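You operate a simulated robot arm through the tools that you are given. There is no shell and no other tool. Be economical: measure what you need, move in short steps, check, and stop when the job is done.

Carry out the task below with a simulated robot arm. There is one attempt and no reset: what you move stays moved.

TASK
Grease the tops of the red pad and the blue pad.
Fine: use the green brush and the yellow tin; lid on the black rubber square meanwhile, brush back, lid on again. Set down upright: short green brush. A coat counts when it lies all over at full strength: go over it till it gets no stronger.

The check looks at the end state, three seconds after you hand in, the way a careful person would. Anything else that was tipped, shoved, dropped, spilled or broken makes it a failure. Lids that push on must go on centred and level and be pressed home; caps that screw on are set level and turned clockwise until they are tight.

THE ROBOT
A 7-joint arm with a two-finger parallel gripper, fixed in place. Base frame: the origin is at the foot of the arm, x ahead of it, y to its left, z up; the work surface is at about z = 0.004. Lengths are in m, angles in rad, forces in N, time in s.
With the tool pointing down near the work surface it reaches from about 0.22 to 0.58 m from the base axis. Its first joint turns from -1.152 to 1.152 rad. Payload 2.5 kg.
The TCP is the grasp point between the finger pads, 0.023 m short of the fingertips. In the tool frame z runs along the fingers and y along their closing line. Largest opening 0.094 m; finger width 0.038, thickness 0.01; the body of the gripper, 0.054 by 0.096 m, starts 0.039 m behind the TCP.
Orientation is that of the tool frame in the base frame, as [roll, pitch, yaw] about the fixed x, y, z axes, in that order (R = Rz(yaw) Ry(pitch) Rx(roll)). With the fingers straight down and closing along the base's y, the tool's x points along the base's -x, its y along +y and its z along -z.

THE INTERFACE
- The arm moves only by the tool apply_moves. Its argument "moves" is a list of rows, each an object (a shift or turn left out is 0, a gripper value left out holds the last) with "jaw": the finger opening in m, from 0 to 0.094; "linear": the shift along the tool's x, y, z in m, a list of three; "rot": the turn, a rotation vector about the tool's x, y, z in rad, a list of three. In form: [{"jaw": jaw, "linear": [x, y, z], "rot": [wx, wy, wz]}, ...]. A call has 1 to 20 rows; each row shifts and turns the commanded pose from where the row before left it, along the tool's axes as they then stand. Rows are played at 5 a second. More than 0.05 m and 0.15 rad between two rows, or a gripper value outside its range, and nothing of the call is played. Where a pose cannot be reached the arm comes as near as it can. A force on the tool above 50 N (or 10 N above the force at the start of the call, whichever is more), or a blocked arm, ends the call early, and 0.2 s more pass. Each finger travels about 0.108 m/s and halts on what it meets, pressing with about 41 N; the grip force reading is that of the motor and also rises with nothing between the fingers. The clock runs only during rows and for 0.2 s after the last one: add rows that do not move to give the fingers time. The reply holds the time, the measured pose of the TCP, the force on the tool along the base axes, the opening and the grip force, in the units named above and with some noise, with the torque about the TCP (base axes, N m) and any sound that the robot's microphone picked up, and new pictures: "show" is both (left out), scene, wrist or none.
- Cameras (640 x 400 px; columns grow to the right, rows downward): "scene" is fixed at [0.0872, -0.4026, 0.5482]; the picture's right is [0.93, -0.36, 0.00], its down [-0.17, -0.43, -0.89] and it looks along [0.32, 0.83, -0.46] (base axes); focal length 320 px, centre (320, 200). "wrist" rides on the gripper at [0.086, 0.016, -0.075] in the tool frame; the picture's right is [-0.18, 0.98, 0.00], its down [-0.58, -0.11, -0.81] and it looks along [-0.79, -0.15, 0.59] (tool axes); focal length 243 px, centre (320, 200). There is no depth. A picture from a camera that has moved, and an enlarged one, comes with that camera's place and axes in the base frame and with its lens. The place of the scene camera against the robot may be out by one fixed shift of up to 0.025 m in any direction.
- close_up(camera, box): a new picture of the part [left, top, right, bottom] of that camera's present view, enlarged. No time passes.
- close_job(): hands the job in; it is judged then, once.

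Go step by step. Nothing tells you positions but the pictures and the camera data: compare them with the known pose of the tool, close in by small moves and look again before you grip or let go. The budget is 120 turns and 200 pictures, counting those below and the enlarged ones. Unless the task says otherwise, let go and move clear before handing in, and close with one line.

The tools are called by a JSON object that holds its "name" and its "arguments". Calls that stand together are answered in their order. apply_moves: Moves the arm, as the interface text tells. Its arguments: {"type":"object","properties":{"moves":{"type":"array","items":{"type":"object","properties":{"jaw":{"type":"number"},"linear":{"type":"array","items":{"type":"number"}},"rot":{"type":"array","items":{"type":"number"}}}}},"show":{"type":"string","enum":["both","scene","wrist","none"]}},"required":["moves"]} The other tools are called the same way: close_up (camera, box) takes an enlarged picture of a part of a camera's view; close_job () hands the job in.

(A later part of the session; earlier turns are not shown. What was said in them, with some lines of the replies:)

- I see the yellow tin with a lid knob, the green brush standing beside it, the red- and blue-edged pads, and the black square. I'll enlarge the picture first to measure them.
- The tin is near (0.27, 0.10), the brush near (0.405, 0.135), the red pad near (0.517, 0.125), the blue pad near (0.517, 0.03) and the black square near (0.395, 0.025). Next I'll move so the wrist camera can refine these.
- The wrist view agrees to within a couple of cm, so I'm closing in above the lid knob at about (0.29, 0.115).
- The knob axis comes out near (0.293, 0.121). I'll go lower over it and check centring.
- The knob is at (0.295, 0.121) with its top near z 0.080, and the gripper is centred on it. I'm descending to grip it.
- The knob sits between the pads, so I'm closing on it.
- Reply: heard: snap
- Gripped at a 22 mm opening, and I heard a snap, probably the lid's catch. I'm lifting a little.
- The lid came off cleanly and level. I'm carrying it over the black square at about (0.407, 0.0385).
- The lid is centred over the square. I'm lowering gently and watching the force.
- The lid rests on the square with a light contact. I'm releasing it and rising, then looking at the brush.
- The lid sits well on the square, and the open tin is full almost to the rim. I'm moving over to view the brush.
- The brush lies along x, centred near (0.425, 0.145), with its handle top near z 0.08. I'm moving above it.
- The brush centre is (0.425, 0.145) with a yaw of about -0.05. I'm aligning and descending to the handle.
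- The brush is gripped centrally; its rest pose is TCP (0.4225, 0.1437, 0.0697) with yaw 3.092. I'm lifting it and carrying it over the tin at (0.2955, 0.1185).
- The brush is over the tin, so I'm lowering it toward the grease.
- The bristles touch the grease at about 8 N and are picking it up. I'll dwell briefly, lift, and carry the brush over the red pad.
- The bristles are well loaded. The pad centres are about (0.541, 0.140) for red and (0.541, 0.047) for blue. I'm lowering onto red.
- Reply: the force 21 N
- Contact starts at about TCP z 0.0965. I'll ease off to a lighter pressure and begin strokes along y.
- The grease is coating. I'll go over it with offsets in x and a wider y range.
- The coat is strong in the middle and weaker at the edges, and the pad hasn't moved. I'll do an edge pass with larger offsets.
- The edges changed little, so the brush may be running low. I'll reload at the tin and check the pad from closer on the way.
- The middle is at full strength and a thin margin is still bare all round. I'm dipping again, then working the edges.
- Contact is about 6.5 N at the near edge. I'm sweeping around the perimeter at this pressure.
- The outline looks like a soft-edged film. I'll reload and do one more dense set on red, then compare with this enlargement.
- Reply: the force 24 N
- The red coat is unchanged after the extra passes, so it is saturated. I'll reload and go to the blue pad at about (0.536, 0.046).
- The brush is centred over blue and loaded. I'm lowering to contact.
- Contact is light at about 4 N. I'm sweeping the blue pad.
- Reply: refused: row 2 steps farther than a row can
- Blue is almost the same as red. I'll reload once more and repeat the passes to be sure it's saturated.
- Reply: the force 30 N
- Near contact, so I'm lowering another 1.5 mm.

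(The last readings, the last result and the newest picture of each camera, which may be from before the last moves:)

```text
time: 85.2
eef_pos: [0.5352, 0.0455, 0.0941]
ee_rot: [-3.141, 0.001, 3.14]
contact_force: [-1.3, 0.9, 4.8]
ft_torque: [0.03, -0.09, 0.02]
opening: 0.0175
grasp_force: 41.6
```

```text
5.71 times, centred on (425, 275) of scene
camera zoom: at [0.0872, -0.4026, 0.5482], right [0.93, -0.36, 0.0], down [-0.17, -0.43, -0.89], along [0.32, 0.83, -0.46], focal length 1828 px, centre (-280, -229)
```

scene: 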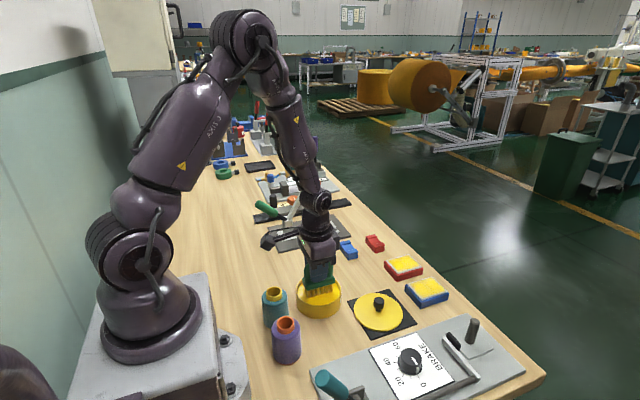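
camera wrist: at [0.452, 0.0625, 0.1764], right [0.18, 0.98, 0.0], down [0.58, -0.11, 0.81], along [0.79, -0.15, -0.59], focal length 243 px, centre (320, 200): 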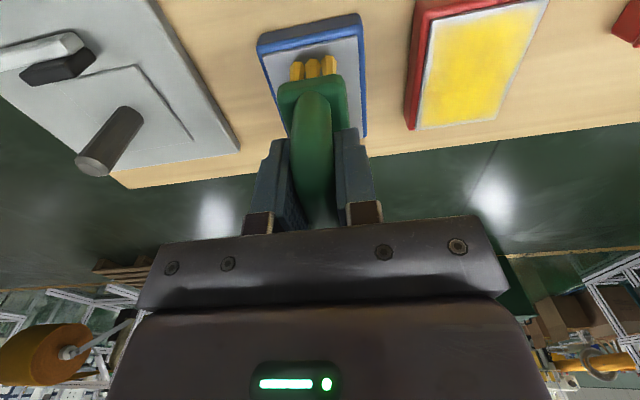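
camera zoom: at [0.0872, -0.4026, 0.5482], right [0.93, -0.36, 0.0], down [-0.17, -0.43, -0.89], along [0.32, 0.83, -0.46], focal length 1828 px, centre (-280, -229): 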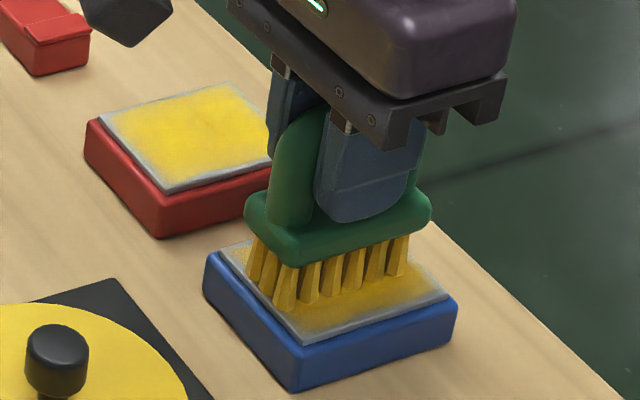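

Contact is 4.8 N. The brush sits about 2 mm higher in the grip now, which I'll allow for later. I'm sweeping again.

{"name": "apply_moves", "arguments": {"moves": [{"linear": [0, -0.008, 0]}, {"linear": [0, -0.008, 0]}, {"linear": [0, -0.008, 0]}, {"linear": [0, 0.008, 0]}, {"linear": [0, 0.008, 0]}, {"linear": [0, 0.008, 0]}, {"linear": [0, 0.008, 0]}, {"linear": [0, 0.008, 0]}, {"linear": [0, 0.008, 0]}, {"linear": [0.011, 0, 0]}, {"linear": [0, -0.008, 0]}, {"linear": [0, -0.008, 0]}, {"linear": [0, -0.008, 0]}, {"linear": [0, -0.008, 0]}, {"linear": [0, -0.008, 0]}, {"linear": [0, -0.008, 0]}, {"linear": [-0.012, 0, 0]}, {"linear": [-0.012, 0, 0]}, {}], "show": "none"}}

{"name": "apply_moves", "arguments": {"moves": [{"linear": [0, 0.008, 0.0004]}, {"linear": [0, 0.008, 0]}, {"linear": [0, 0.008, 0]}, {"linear": [0, 0.008, 0]}, {"linear": [0, 0.008, 0]}, {"linear": [0, 0.008, 0]}, {"linear": [0.012, 0, 0]}, {"linear": [0.012, 0, 0]}, {"linear": [0, -0.008, 0]}, {"linear": [0, -0.008, 0]}, {"linear": [0, -0.008, 0]}, {"linear": [0, -0.008, 0]}, {"linear": [0, -0.008, 0]}, {"linear": [0, -0.008, 0]}, {"linear": [-0.012, 0, 0]}, {"linear": [0, 0.008, 0]}, {"linear": [0, 0.008, 0]}, {"linear": [0, 0.008, 0]}, {}], "show": "none"}}

{"name": "apply_moves", "arguments": {"moves": [{"linear": [0, 0, -0.025]}, {"linear": [0.03, 0.025, -0.025]}, {"linear": [0.04, 0.027, -0.01]}, {"linear": [0.04, 0.027, 0]}, {}], "show": "none"}}

{"name": "close_up", "arguments": {"camera": "scene", "box": [403, 272, 451, 312]}}

{"name": "close_up", "arguments": {"camera": "scene", "box": [330, 210, 450, 310]}}

```text
time: 89.2
eef_pos: [0.5489, 0.0202, 0.0937]
ee_rot: [-3.141, 0.0, -3.14]
contact_force: [-4.0, -2.3, 11.0]
ft_torque: [-0.02, -0.04, -0.03]
opening: 0.0174
grasp_force: 41.1
```

```text
time: 93.2
eef_pos: [0.5359, 0.0447, 0.0944]
ee_rot: [-3.141, 0.0, 3.141]
contact_force: [-0.3, -4.0, 10.9]
ft_torque: [-0.18, 0.11, 0.04]
opening: 0.0173
grasp_force: 41.2
```

```text
time: 94.4
eef_pos: [0.4279, 0.1231, 0.1526]
ee_rot: [3.141, 0.001, -3.141]
contact_force: [0.5, 0.2, -1.6]
ft_torque: [0.0, 0.0, 0.04]
opening: 0.0174
grasp_force: 41.1
```

```text
10.00 times, centred on (427, 292) of scene
camera zoom: at [0.0872, -0.4026, 0.5482], right [0.93, -0.36, 0.0], down [-0.17, -0.43, -0.89], along [0.32, 0.83, -0.46], focal length 3199 px, centre (-750, -720)
```

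zoom: 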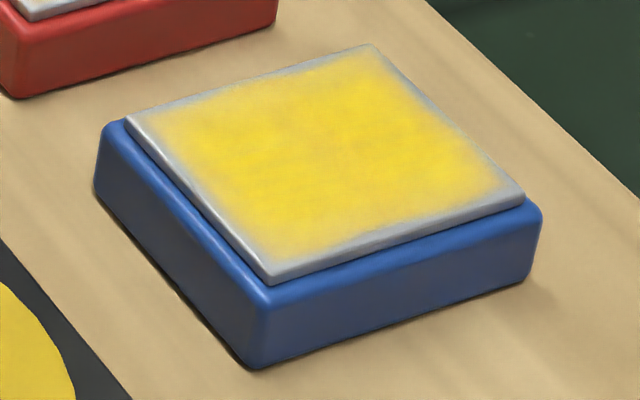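

```text
4.00 times, centred on (390, 260) of scene
camera zoom: at [0.0872, -0.4026, 0.5482], right [0.93, -0.36, 0.0], down [-0.17, -0.43, -0.89], along [0.32, 0.83, -0.46], focal length 1280 px, centre (40, -40)
```

zoom: 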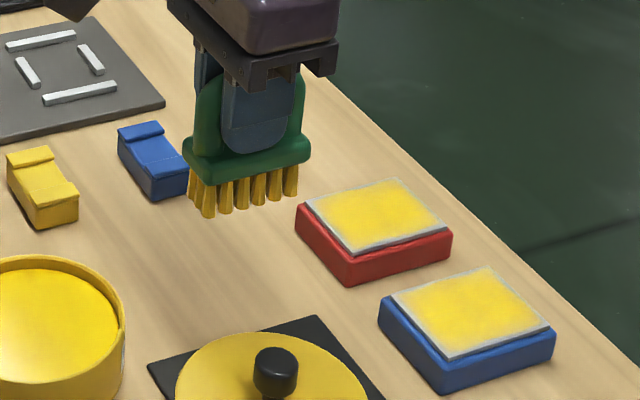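

Both coats are saturated and look alike. I'm bringing the brush back over its spot at (0.4225, 0.1437) with its original yaw.

{"name": "apply_moves", "arguments": {"moves": [{"linear": [0.0054, 0.0206, 0]}, {"rot": [0, 0, 0.049]}, {"linear": [0, 0, 0.03]}, {"linear": [0, 0, 0.03]}, {"linear": [0, 0, 0.015]}, {}], "show": "none"}}

{"name": "close_up", "arguments": {"camera": "scene", "box": [310, 210, 440, 310]}}

```text
time: 95.8
eef_pos: [0.4226, 0.1423, 0.0765]
ee_rot: [-3.141, -0.001, 3.093]
contact_force: [0.8, 0.7, -1.9]
ft_torque: [-0.01, 0.02, 0.02]
opening: 0.0173
grasp_force: 41.0
```

```text
4.00 times, centred on (375, 260) of scene
camera zoom: at [0.0872, -0.4026, 0.5482], right [0.93, -0.36, 0.0], down [-0.17, -0.43, -0.89], along [0.32, 0.83, -0.46], focal length 1280 px, centre (100, -40)
```

zoom: 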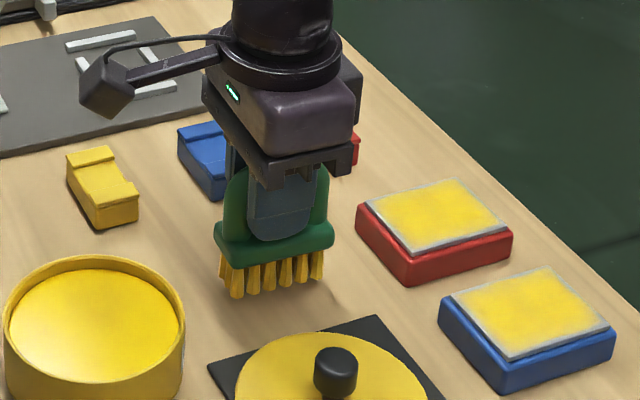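

{"name": "apply_moves", "arguments": {"moves": [{"linear": [0.002, 0.001, 0.004]}, {"linear": [0, 0, 0.003]}, {}], "show": "none"}}

{"name": "apply_moves", "arguments": {"moves": [{"linear": [0, 0, 0.0012]}, {}], "show": "none"}}

{"name": "close_up", "arguments": {"camera": "scene", "box": [310, 210, 440, 310]}}

```text
time: 96.6
eef_pos: [0.4193, 0.1438, 0.0701]
ee_rot: [3.141, 0.001, 3.091]
contact_force: [0.3, -0.1, -1.3]
ft_torque: [0.03, 0.04, 0.01]
opening: 0.0177
grasp_force: 40.7
```

```text
time: 97.2
eef_pos: [0.4191, 0.1446, 0.0697]
ee_rot: [-3.141, -0.001, 3.093]
contact_force: [0.6, 0.2, -1.4]
ft_torque: [0.0, 0.02, 0.0]
opening: 0.0173
grasp_force: 40.7
```

```text
4.00 times, centred on (375, 260) of scene
camera zoom: at [0.0872, -0.4026, 0.5482], right [0.93, -0.36, 0.0], down [-0.17, -0.43, -0.89], along [0.32, 0.83, -0.46], focal length 1280 px, centre (100, -40)
```

zoom: 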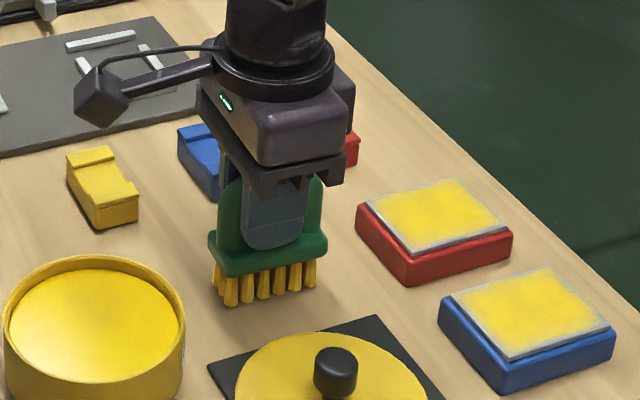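

Position matches the original picture, and I'm lowering the last millimetres.

{"name": "apply_moves", "arguments": {"moves": [{"linear": [0, 0, 0.0013]}, {}], "show": "none"}}

{"name": "apply_moves", "arguments": {"moves": [{"linear": [0, 0, 0.001]}, {}], "show": "none"}}

```text
time: 97.8
eef_pos: [0.4188, 0.1454, 0.0686]
ee_rot: [3.141, 0.0, 3.092]
contact_force: [0.0, -0.2, -0.4]
ft_torque: [0.01, -0.02, 0.03]
opening: 0.0177
grasp_force: 41.0
```

```text
time: 98.4
eef_pos: [0.4183, 0.1467, 0.0676]
ee_rot: [-3.14, 0.0, 3.093]
contact_force: [0.5, -0.1, 0.5]
ft_torque: [0.02, -0.02, 0.02]
opening: 0.0174
grasp_force: 40.9
```

{"name": "apply_moves", "arguments": {"moves": [{"linear": [0, 0, 0.0006]}, {}], "show": "none"}}

{"name": "close_up", "arguments": {"camera": "scene", "box": [310, 210, 440, 310]}}

```text
time: 99.0
eef_pos: [0.4181, 0.1455, 0.0686]
ee_rot: [3.14, 0.0, 3.094]
contact_force: [-2.3, -1.6, 10.4]
ft_torque: [-0.1, 0.16, -0.03]
opening: 0.0175
grasp_force: 40.5
```

```text
4.00 times, centred on (375, 260) of scene
camera zoom: at [0.0871, -0.4026, 0.5482], right [0.93, -0.36, 0.0], down [-0.17, -0.43, -0.89], along [0.32, 0.83, -0.46], focal length 1280 px, centre (100, -40)
```

zoom: 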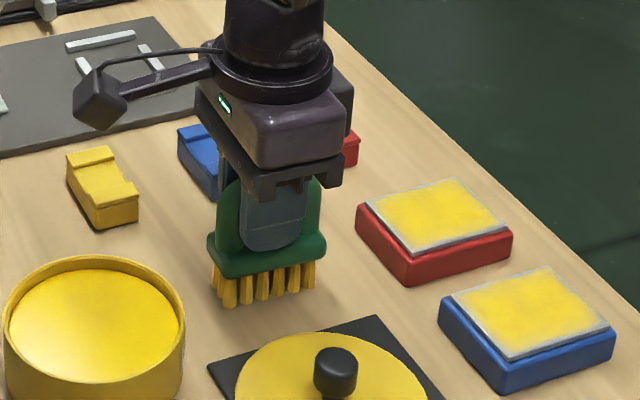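

The brush is standing on the table at its original place. I'm releasing it and rising straight up.

{"name": "apply_moves", "arguments": {"moves": [{"linear": [0, 0, -0.0005]}, {"jaw": 0.024}, {"jaw": 0.034}, {"jaw": 0.046}, {"jaw": 0.06}, {}, {"linear": [0, 0, -0.02]}, {"linear": [0, 0, -0.04]}, {"linear": [0, 0, -0.035], "rot": [0, 0, -0.049]}, {}]}}

{"name": "close_up", "arguments": {"camera": "scene", "box": [310, 220, 450, 330]}}

```text
time: 101.2
eef_pos: [0.4195, 0.1457, 0.1619]
ee_rot: [3.141, 0.001, -3.141]
contact_force: [-0.4, -0.3, 0.2]
ft_torque: [0.0, 0.02, -0.02]
opening: 0.06
grasp_force: 0.1
camera wrist: at [0.3325, 0.162, 0.2357], right [0.18, 0.98, 0.0], down [0.58, -0.11, 0.81], along [0.79, -0.15, -0.59], focal length 243 px, centre (320, 200)
```

scene: 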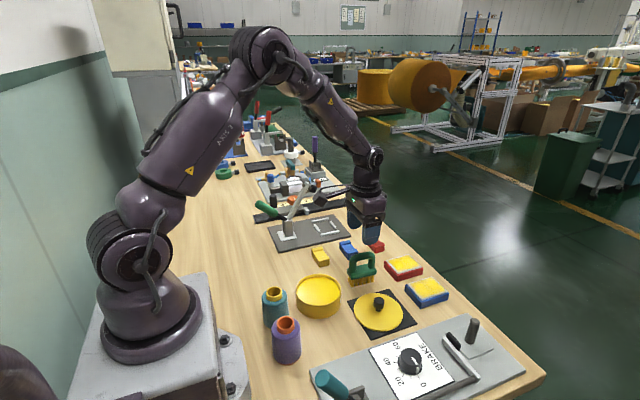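
wrist: 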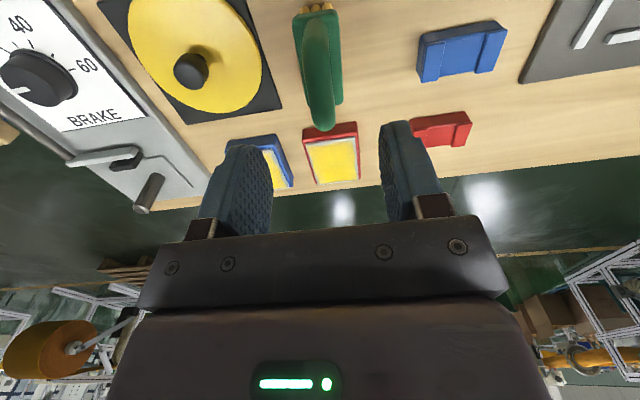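

```text
3.64 times, centred on (380, 275) of scene
camera zoom: at [0.0872, -0.4026, 0.5482], right [0.93, -0.36, 0.0], down [-0.17, -0.43, -0.89], along [0.32, 0.83, -0.46], focal length 1163 px, centre (102, -73)
```

zoom: 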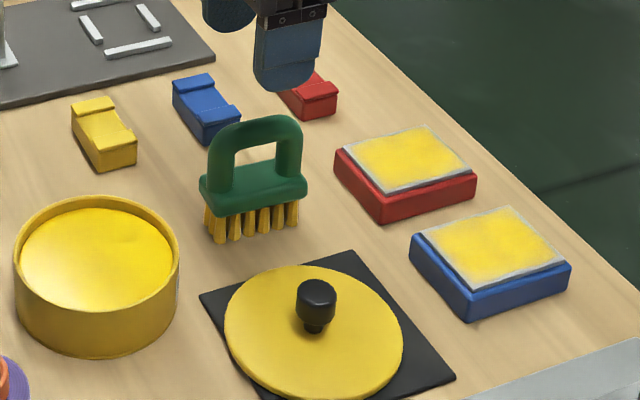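

The brush stands upright in place. I'm going back over the lid knob at (0.406, 0.039).

{"name": "apply_moves", "arguments": {"moves": [{"linear": [0.0045, -0.036, 0]}, {"linear": [0.0045, -0.036, 0]}, {"linear": [0.0043, -0.0347, 0]}, {}, {"linear": [0, 0, 0.035]}, {"linear": [0, 0, 0.03]}, {}, {}]}}

{"name": "close_up", "arguments": {"camera": "wrist", "box": [200, 0, 440, 200]}}

```text
time: 103.0
eef_pos: [0.4057, 0.0399, 0.0971]
ee_rot: [3.141, -0.001, 3.141]
contact_force: [0.4, 0.0, 0.4]
ft_torque: [0.01, 0.03, -0.03]
opening: 0.0599
grasp_force: 0.0
camera wrist: at [0.3183, 0.0545, 0.1702], right [0.18, 0.98, 0.0], down [0.58, -0.11, 0.81], along [0.79, -0.15, -0.59], focal length 243 px, centre (320, 200)
```

scene: 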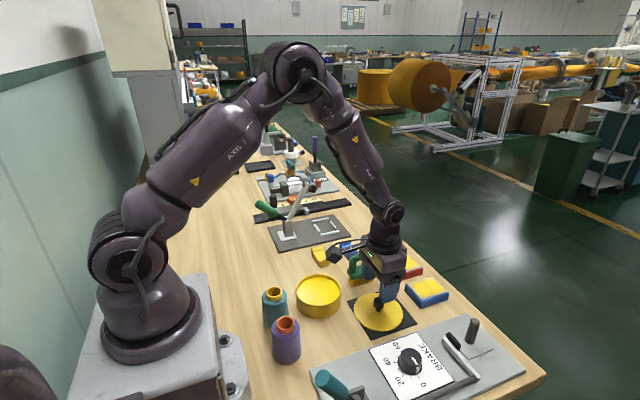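
wrist: 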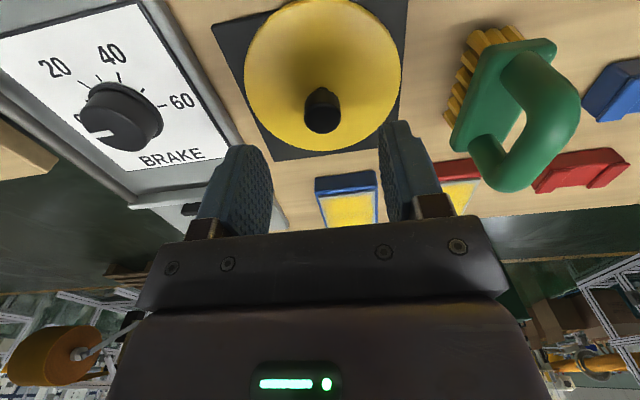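

```text
2.00 times, centred on (320, 100) of wrist
camera zoom: at [0.3183, 0.0545, 0.1702], right [0.18, 0.98, 0.0], down [0.58, -0.11, 0.81], along [0.79, -0.15, -0.59], focal length 485 px, centre (320, 400)
```

zoom: 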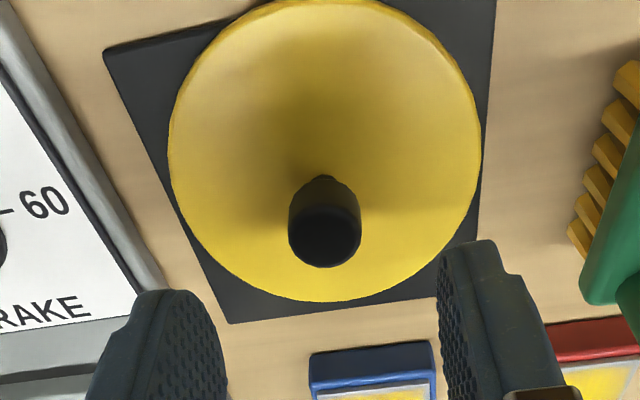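

{"name": "apply_moves", "arguments": {"moves": [{"linear": [-0.0008, 0, 0.025]}, {"linear": [0, 0, 0.022]}, {}, {"jaw": 0.045}, {"jaw": 0.034}, {"jaw": 0.026}, {"jaw": 0.02}, {"jaw": 0.014}, {"jaw": 0.01}, {}, {}]}}

```text
time: 105.4
eef_pos: [0.4035, 0.0389, 0.0501]
ee_rot: [-3.141, 0.001, -3.141]
contact_force: [0.1, -0.1, 1.4]
ft_torque: [-0.03, 0.0, -0.03]
opening: 0.022
grasp_force: 40.7
camera wrist: at [0.3185, 0.0547, 0.1237], right [0.18, 0.98, 0.0], down [0.58, -0.11, 0.81], along [0.79, -0.15, -0.59], focal length 243 px, centre (320, 200)
```

scene: 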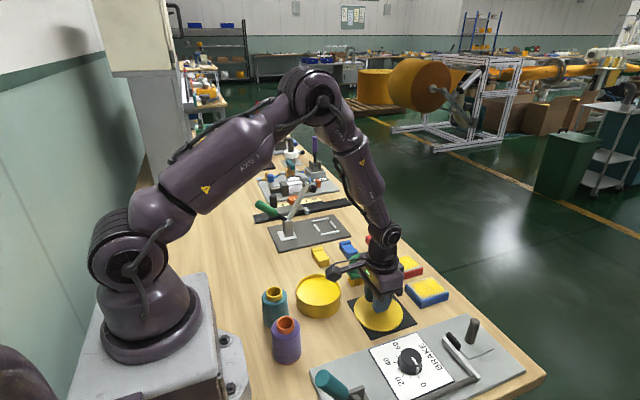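
wrist: 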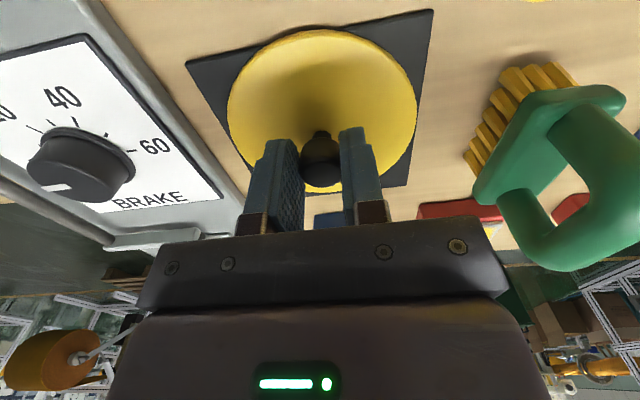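

The lid is gripped the same way as before, so I'm lifting it and carrying it over the tin.

{"name": "apply_moves", "arguments": {"moves": [{"linear": [0, 0, -0.015]}, {"linear": [0, 0, -0.04]}, {"linear": [0, 0, -0.035]}, {"linear": [0.037, 0.0265, 0]}, {"linear": [0.037, 0.0265, 0]}, {"linear": [0.035, 0.0255, 0]}, {}, {}]}}

{"name": "close_up", "arguments": {"camera": "scene", "box": [260, 220, 390, 320]}}

```text
time: 107.2
eef_pos: [0.2969, 0.1177, 0.1403]
ee_rot: [-3.141, 0.0, 3.14]
contact_force: [-0.6, 0.1, -1.1]
ft_torque: [0.03, 0.0, 0.02]
opening: 0.0222
grasp_force: 40.9
camera wrist: at [0.2103, 0.1337, 0.2151], right [0.18, 0.98, 0.0], down [0.58, -0.11, 0.81], along [0.79, -0.15, -0.59], focal length 243 px, centre (320, 200)
```

scene: 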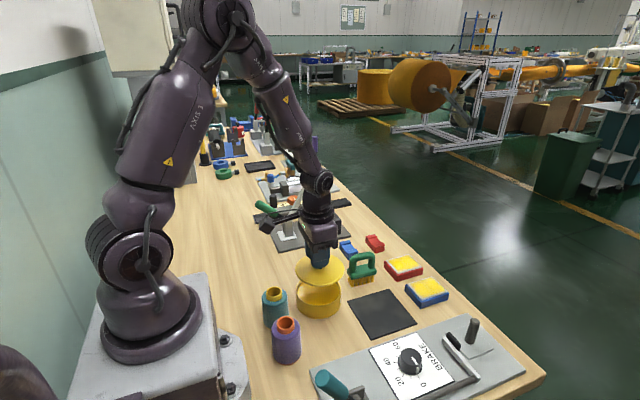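
wrist: 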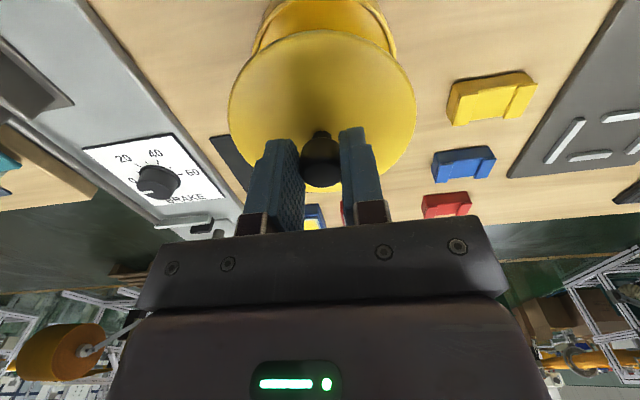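

```text
4.00 times, centred on (325, 270) of scene
camera zoom: at [0.0872, -0.4026, 0.5482], right [0.93, -0.36, 0.0], down [-0.17, -0.43, -0.89], along [0.32, 0.83, -0.46], focal length 1280 px, centre (300, -80)
```

zoom: 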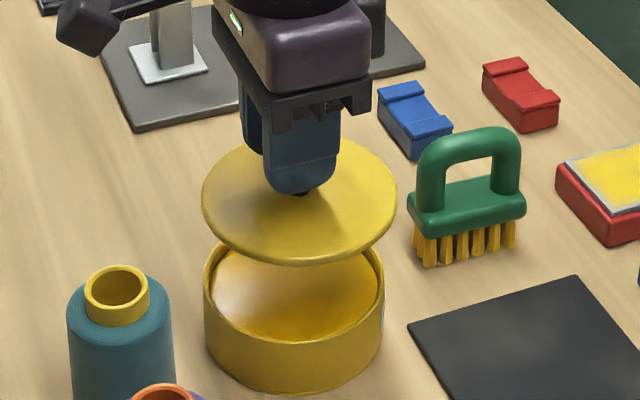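

The tin is exactly where it was. I'm lowering to the earlier 20 mm checkpoint to compare alignment.

{"name": "apply_moves", "arguments": {"moves": [{"linear": [0, 0, 0.02]}, {"linear": [0, 0, 0.0145]}, {}, {}], "show": "wrist"}}

{"name": "close_up", "arguments": {"camera": "scene", "box": [260, 220, 390, 320]}}

```text
time: 108.2
eef_pos: [0.2966, 0.1183, 0.107]
ee_rot: [3.14, 0.0, -3.141]
contact_force: [0.1, 1.0, -0.3]
ft_torque: [0.01, -0.01, 0.0]
opening: 0.0222
grasp_force: 40.6
camera wrist: at [0.2106, 0.1345, 0.1803], right [0.18, 0.98, 0.0], down [0.58, -0.11, 0.81], along [0.79, -0.15, -0.59], focal length 243 px, centre (320, 200)
```

wrist: 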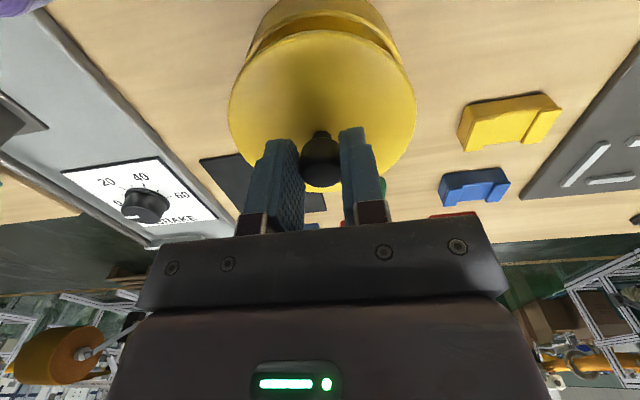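

```text
4.00 times, centred on (325, 270) of scene
camera zoom: at [0.0872, -0.4026, 0.5482], right [0.93, -0.36, 0.0], down [-0.17, -0.43, -0.89], along [0.32, 0.83, -0.46], focal length 1280 px, centre (300, -80)
```

zoom: 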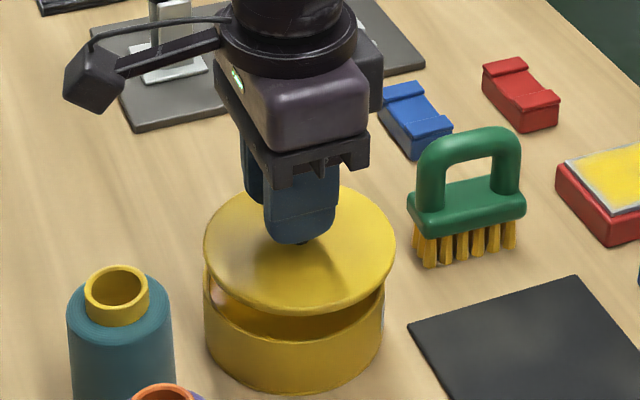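

Compared with the first lift, the lid is about 3.5 mm too far in +x. I'll correct and compare again.

{"name": "apply_moves", "arguments": {"moves": [{"linear": [0.0035, 0.0003, 0]}, {}, {}], "show": "wrist"}}

{"name": "close_up", "arguments": {"camera": "scene", "box": [260, 220, 390, 320]}}

{"name": "close_up", "arguments": {"camera": "wrist", "box": [200, 0, 440, 200]}}

```text
time: 109.0
eef_pos: [0.2936, 0.1177, 0.1066]
ee_rot: [3.141, -0.001, -3.141]
contact_force: [0.2, 0.4, -0.2]
ft_torque: [0.0, -0.01, -0.01]
opening: 0.0222
grasp_force: 41.2
camera wrist: at [0.2069, 0.1348, 0.1805], right [0.18, 0.98, 0.0], down [0.58, -0.11, 0.81], along [0.79, -0.15, -0.59], focal length 243 px, centre (320, 200)
```

wrist: 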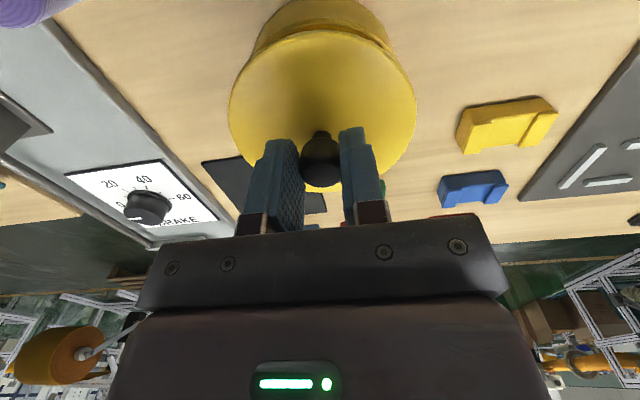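

```text
4.00 times, centred on (325, 270) of scene
camera zoom: at [0.0872, -0.4026, 0.5482], right [0.93, -0.36, 0.0], down [-0.17, -0.43, -0.89], along [0.32, 0.83, -0.46], focal length 1280 px, centre (300, -80)
```

zoom: 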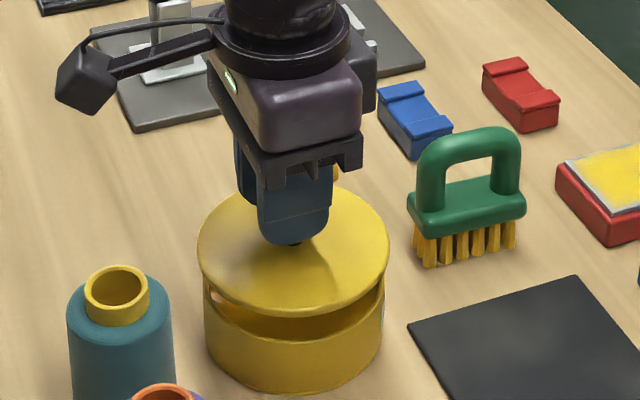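

```text
2.00 times, centred on (320, 100) of wrist
camera zoom: at [0.2069, 0.1348, 0.1805], right [0.18, 0.98, 0.0], down [0.58, -0.11, 0.81], along [0.79, -0.15, -0.59], focal length 485 px, centre (320, 400)
```

zoom: 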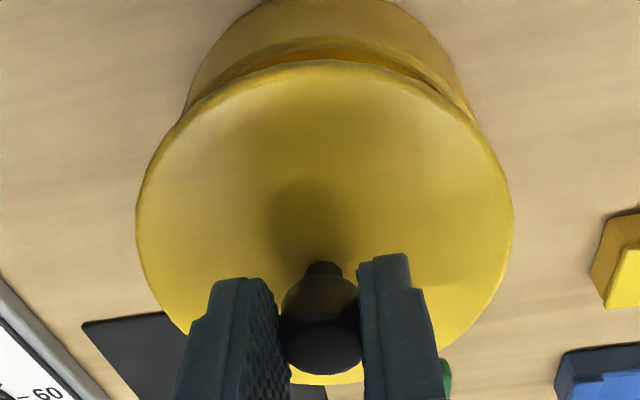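

It now matches the first lift exactly. I'm lowering onto the rim in small steps.

{"name": "apply_moves", "arguments": {"moves": [{"linear": [0, 0, 0.006]}, {"linear": [0, 0, 0.005]}, {}], "show": "none"}}

{"name": "apply_moves", "arguments": {"moves": [{"linear": [0, 0, 0.003]}, {}], "show": "none"}}

{"name": "close_up", "arguments": {"camera": "scene", "box": [270, 240, 370, 320]}}

```text
time: 109.8
eef_pos: [0.2938, 0.1187, 0.0929]
ee_rot: [-3.14, 0.0, -3.142]
contact_force: [-0.3, -0.4, 0.3]
ft_torque: [0.01, 0.0, 0.0]
opening: 0.0221
grasp_force: 41.3
```

```text
time: 110.4
eef_pos: [0.2934, 0.1191, 0.0916]
ee_rot: [3.141, 0.0, -3.14]
contact_force: [0.2, 0.8, -1.3]
ft_torque: [0.02, 0.02, 0.02]
opening: 0.0219
grasp_force: 40.9
```

```text
5.00 times, centred on (320, 280) of scene
camera zoom: at [0.0872, -0.4026, 0.5482], right [0.93, -0.36, 0.0], down [-0.17, -0.43, -0.89], along [0.32, 0.83, -0.46], focal length 1600 px, centre (320, -200)
```

zoom: 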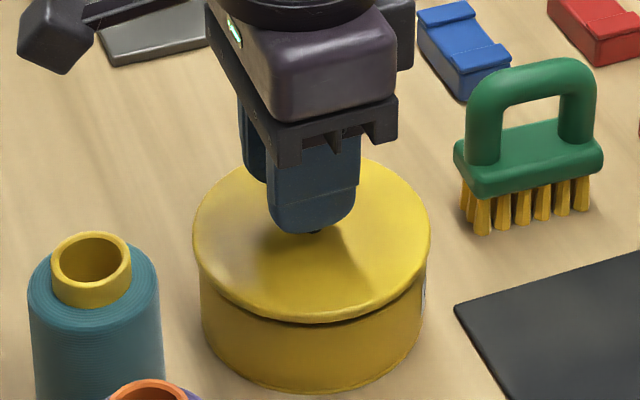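

{"name": "apply_moves", "arguments": {"moves": [{"linear": [0, 0, 0.002]}, {}], "show": "none"}}

{"name": "apply_moves", "arguments": {"moves": [{"linear": [0, 0, 0.0015]}, {}], "show": "none"}}

{"name": "close_up", "arguments": {"camera": "scene", "box": [270, 240, 370, 320]}}

```text
time: 111.0
eef_pos: [0.2923, 0.1178, 0.0889]
ee_rot: [-3.14, 0.0, -3.141]
contact_force: [-0.3, -0.2, -0.6]
ft_torque: [0.03, 0.01, 0.02]
opening: 0.0221
grasp_force: 41.0
```

```text
time: 111.6
eef_pos: [0.2942, 0.1177, 0.0882]
ee_rot: [-3.14, -0.001, -3.141]
contact_force: [0.0, 0.4, -1.0]
ft_torque: [0.0, -0.01, 0.01]
opening: 0.022
grasp_force: 41.3
```

```text
5.00 times, centred on (320, 280) of scene
camera zoom: at [0.0872, -0.4026, 0.5482], right [0.93, -0.36, 0.0], down [-0.17, -0.43, -0.89], along [0.32, 0.83, -0.46], focal length 1600 px, centre (320, -200)
```

zoom: 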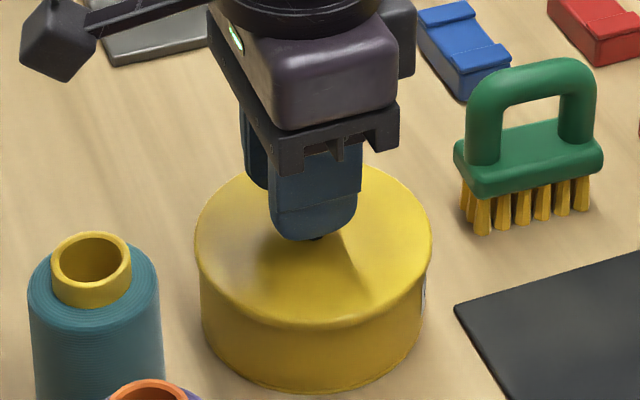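

{"name": "apply_moves", "arguments": {"moves": [{"linear": [0.0003, 0, 0.0012]}, {}], "show": "none"}}

{"name": "apply_moves", "arguments": {"moves": [{"linear": [0, 0, 0.001]}, {}], "show": "none"}}

{"name": "close_up", "arguments": {"camera": "scene", "box": [270, 240, 370, 320]}}

```text
time: 112.2
eef_pos: [0.2931, 0.1171, 0.0875]
ee_rot: [-3.141, 0.002, 3.14]
contact_force: [-1.2, -0.6, -1.1]
ft_torque: [0.0, -0.03, 0.02]
opening: 0.0222
grasp_force: 41.1
```

```text
time: 112.8
eef_pos: [0.2937, 0.1195, 0.0877]
ee_rot: [3.138, 0.001, -3.141]
contact_force: [-4.4, 9.4, 25.1]
ft_torque: [-0.03, 0.21, 0.03]
opening: 0.0222
grasp_force: 40.9
heard: snap
```

```text
5.00 times, centred on (320, 280) of scene
camera zoom: at [0.0871, -0.4026, 0.5482], right [0.93, -0.36, 0.0], down [-0.17, -0.43, -0.89], along [0.32, 0.83, -0.46], focal length 1600 px, centre (320, -200)
```

zoom: 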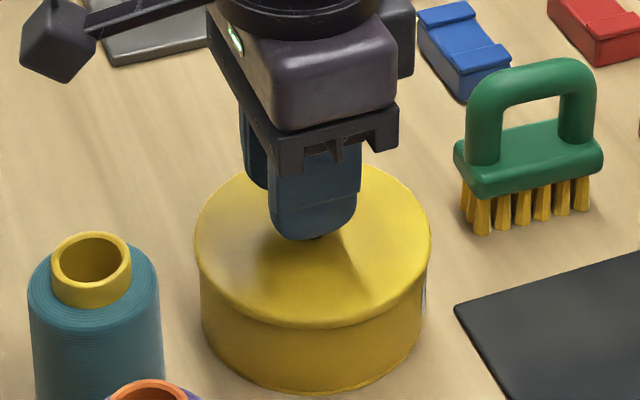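

The lid snapped on. I'll give it one more gentle press to be sure it's home.

{"name": "apply_moves", "arguments": {"moves": [{"linear": [0, 0, 0.001]}, {}], "show": "none"}}

{"name": "close_up", "arguments": {"camera": "scene", "box": [285, 255, 355, 320]}}

```text
time: 113.4
eef_pos: [0.293, 0.1196, 0.0862]
ee_rot: [3.14, 0.004, -3.139]
contact_force: [-6.9, 12.4, 42.4]
ft_torque: [0.04, -0.13, 0.11]
opening: 0.0222
grasp_force: 41.1
```

```text
6.15 times, centred on (320, 288) of scene
camera zoom: at [0.0871, -0.4027, 0.5482], right [0.93, -0.36, 0.0], down [-0.17, -0.43, -0.89], along [0.32, 0.83, -0.46], focal length 1969 px, centre (320, -338)
```

zoom: 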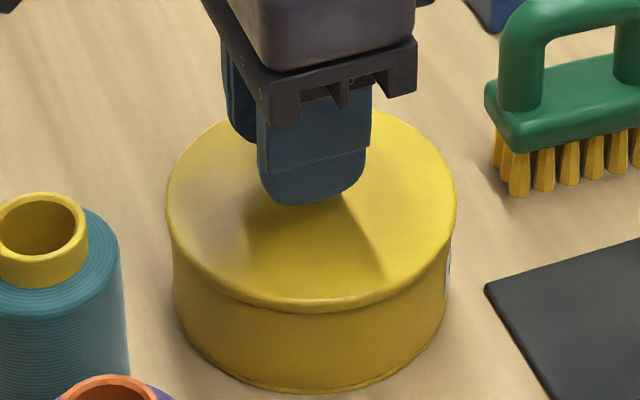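

It's pressed home at 42 N, seated and level. I'm easing off, releasing and rising clear.

{"name": "apply_moves", "arguments": {"moves": [{"linear": [0, 0, -0.0022]}, {}, {"jaw": 0.03}, {"jaw": 0.045}, {"jaw": 0.06}, {}, {"linear": [0, 0, -0.02]}, {"linear": [0, 0, -0.04]}, {"linear": [0, 0, -0.045]}, {"linear": [0.01, -0.03, -0.03]}, {"linear": [0.01, -0.04, -0.02]}, {}]}}

{"name": "close_up", "arguments": {"camera": "scene", "box": [280, 250, 360, 320]}}

{"name": "close_up", "arguments": {"camera": "scene", "box": [240, 220, 480, 370]}}

```text
time: 116.0
eef_pos: [0.2731, 0.0455, 0.2434]
ee_rot: [3.14, 0.0, -3.141]
contact_force: [0.4, -0.4, 0.3]
ft_torque: [0.01, 0.01, 0.0]
opening: 0.0601
grasp_force: 0.1
camera wrist: at [0.1868, 0.0625, 0.3174], right [0.18, 0.98, 0.0], down [0.58, -0.11, 0.81], along [0.79, -0.15, -0.59], focal length 243 px, centre (320, 200)
```

scene: 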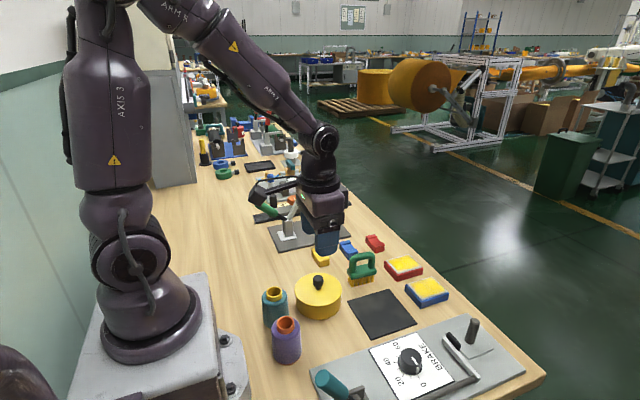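
wrist: 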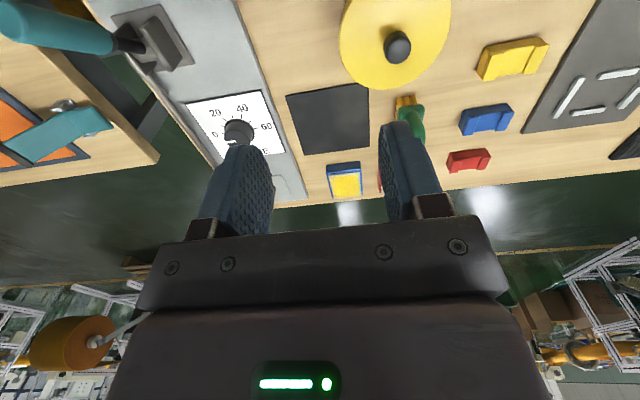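

```text
5.71 times, centred on (320, 285) of scene
camera zoom: at [0.0872, -0.4026, 0.5482], right [0.93, -0.36, 0.0], down [-0.17, -0.43, -0.89], along [0.32, 0.83, -0.46], focal length 1828 px, centre (320, -286)
```

zoom: 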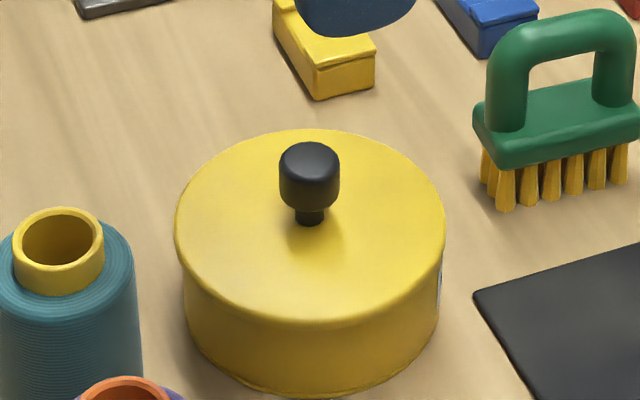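

```text
2.67 times, centred on (360, 295) of scene
camera zoom: at [0.0872, -0.4026, 0.5482], right [0.93, -0.36, 0.0], down [-0.17, -0.43, -0.89], along [0.32, 0.83, -0.46], focal length 853 px, centre (213, -53)
```

zoom: 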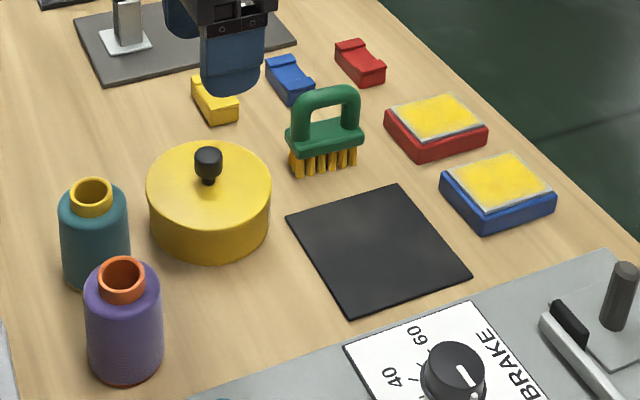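

{"name": "close_up", "arguments": {"camera": "scene", "box": [260, 220, 390, 320]}}

{"name": "close_up", "arguments": {"camera": "wrist", "box": [320, 0, 480, 110]}}

```text
4.00 times, centred on (325, 270) of scene
camera zoom: at [0.0872, -0.4026, 0.5482], right [0.93, -0.36, 0.0], down [-0.17, -0.43, -0.89], along [0.32, 0.83, -0.46], focal length 1280 px, centre (300, -80)
```

zoom: 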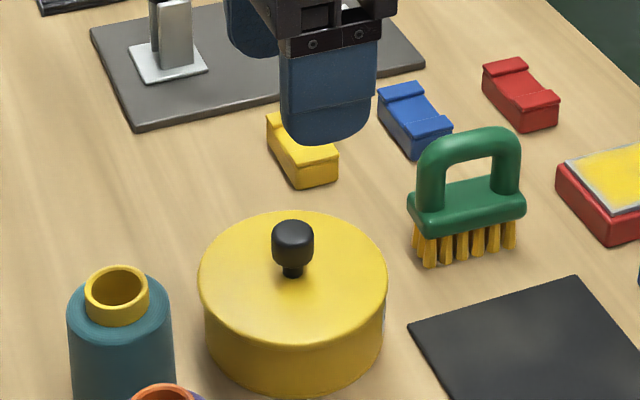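

```text
3.64 times, centred on (400, 55) of wrist
camera zoom: at [0.1868, 0.0625, 0.3174], right [0.18, 0.98, 0.0], down [0.58, -0.11, 0.81], along [0.79, -0.15, -0.59], focal length 882 px, centre (29, 727)
```

zoom: 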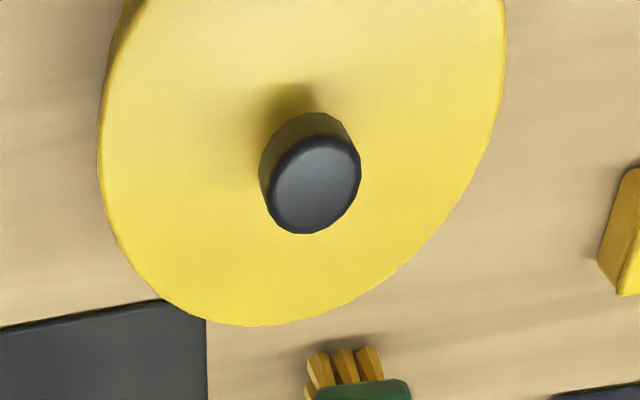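

Everything looks right: the lid is snapped on, level and pressed home. The brush stands in its place, both pads are coated, the black square is clear, and the arm is away. I'm handing in.

{"name": "close_job", "arguments": {}}

```text
The job is handed in.
```

I greased the red and blue pads until more passes made no visible difference, put the green brush back upright in its place, and pressed the lid home on the yellow tin with a snap.
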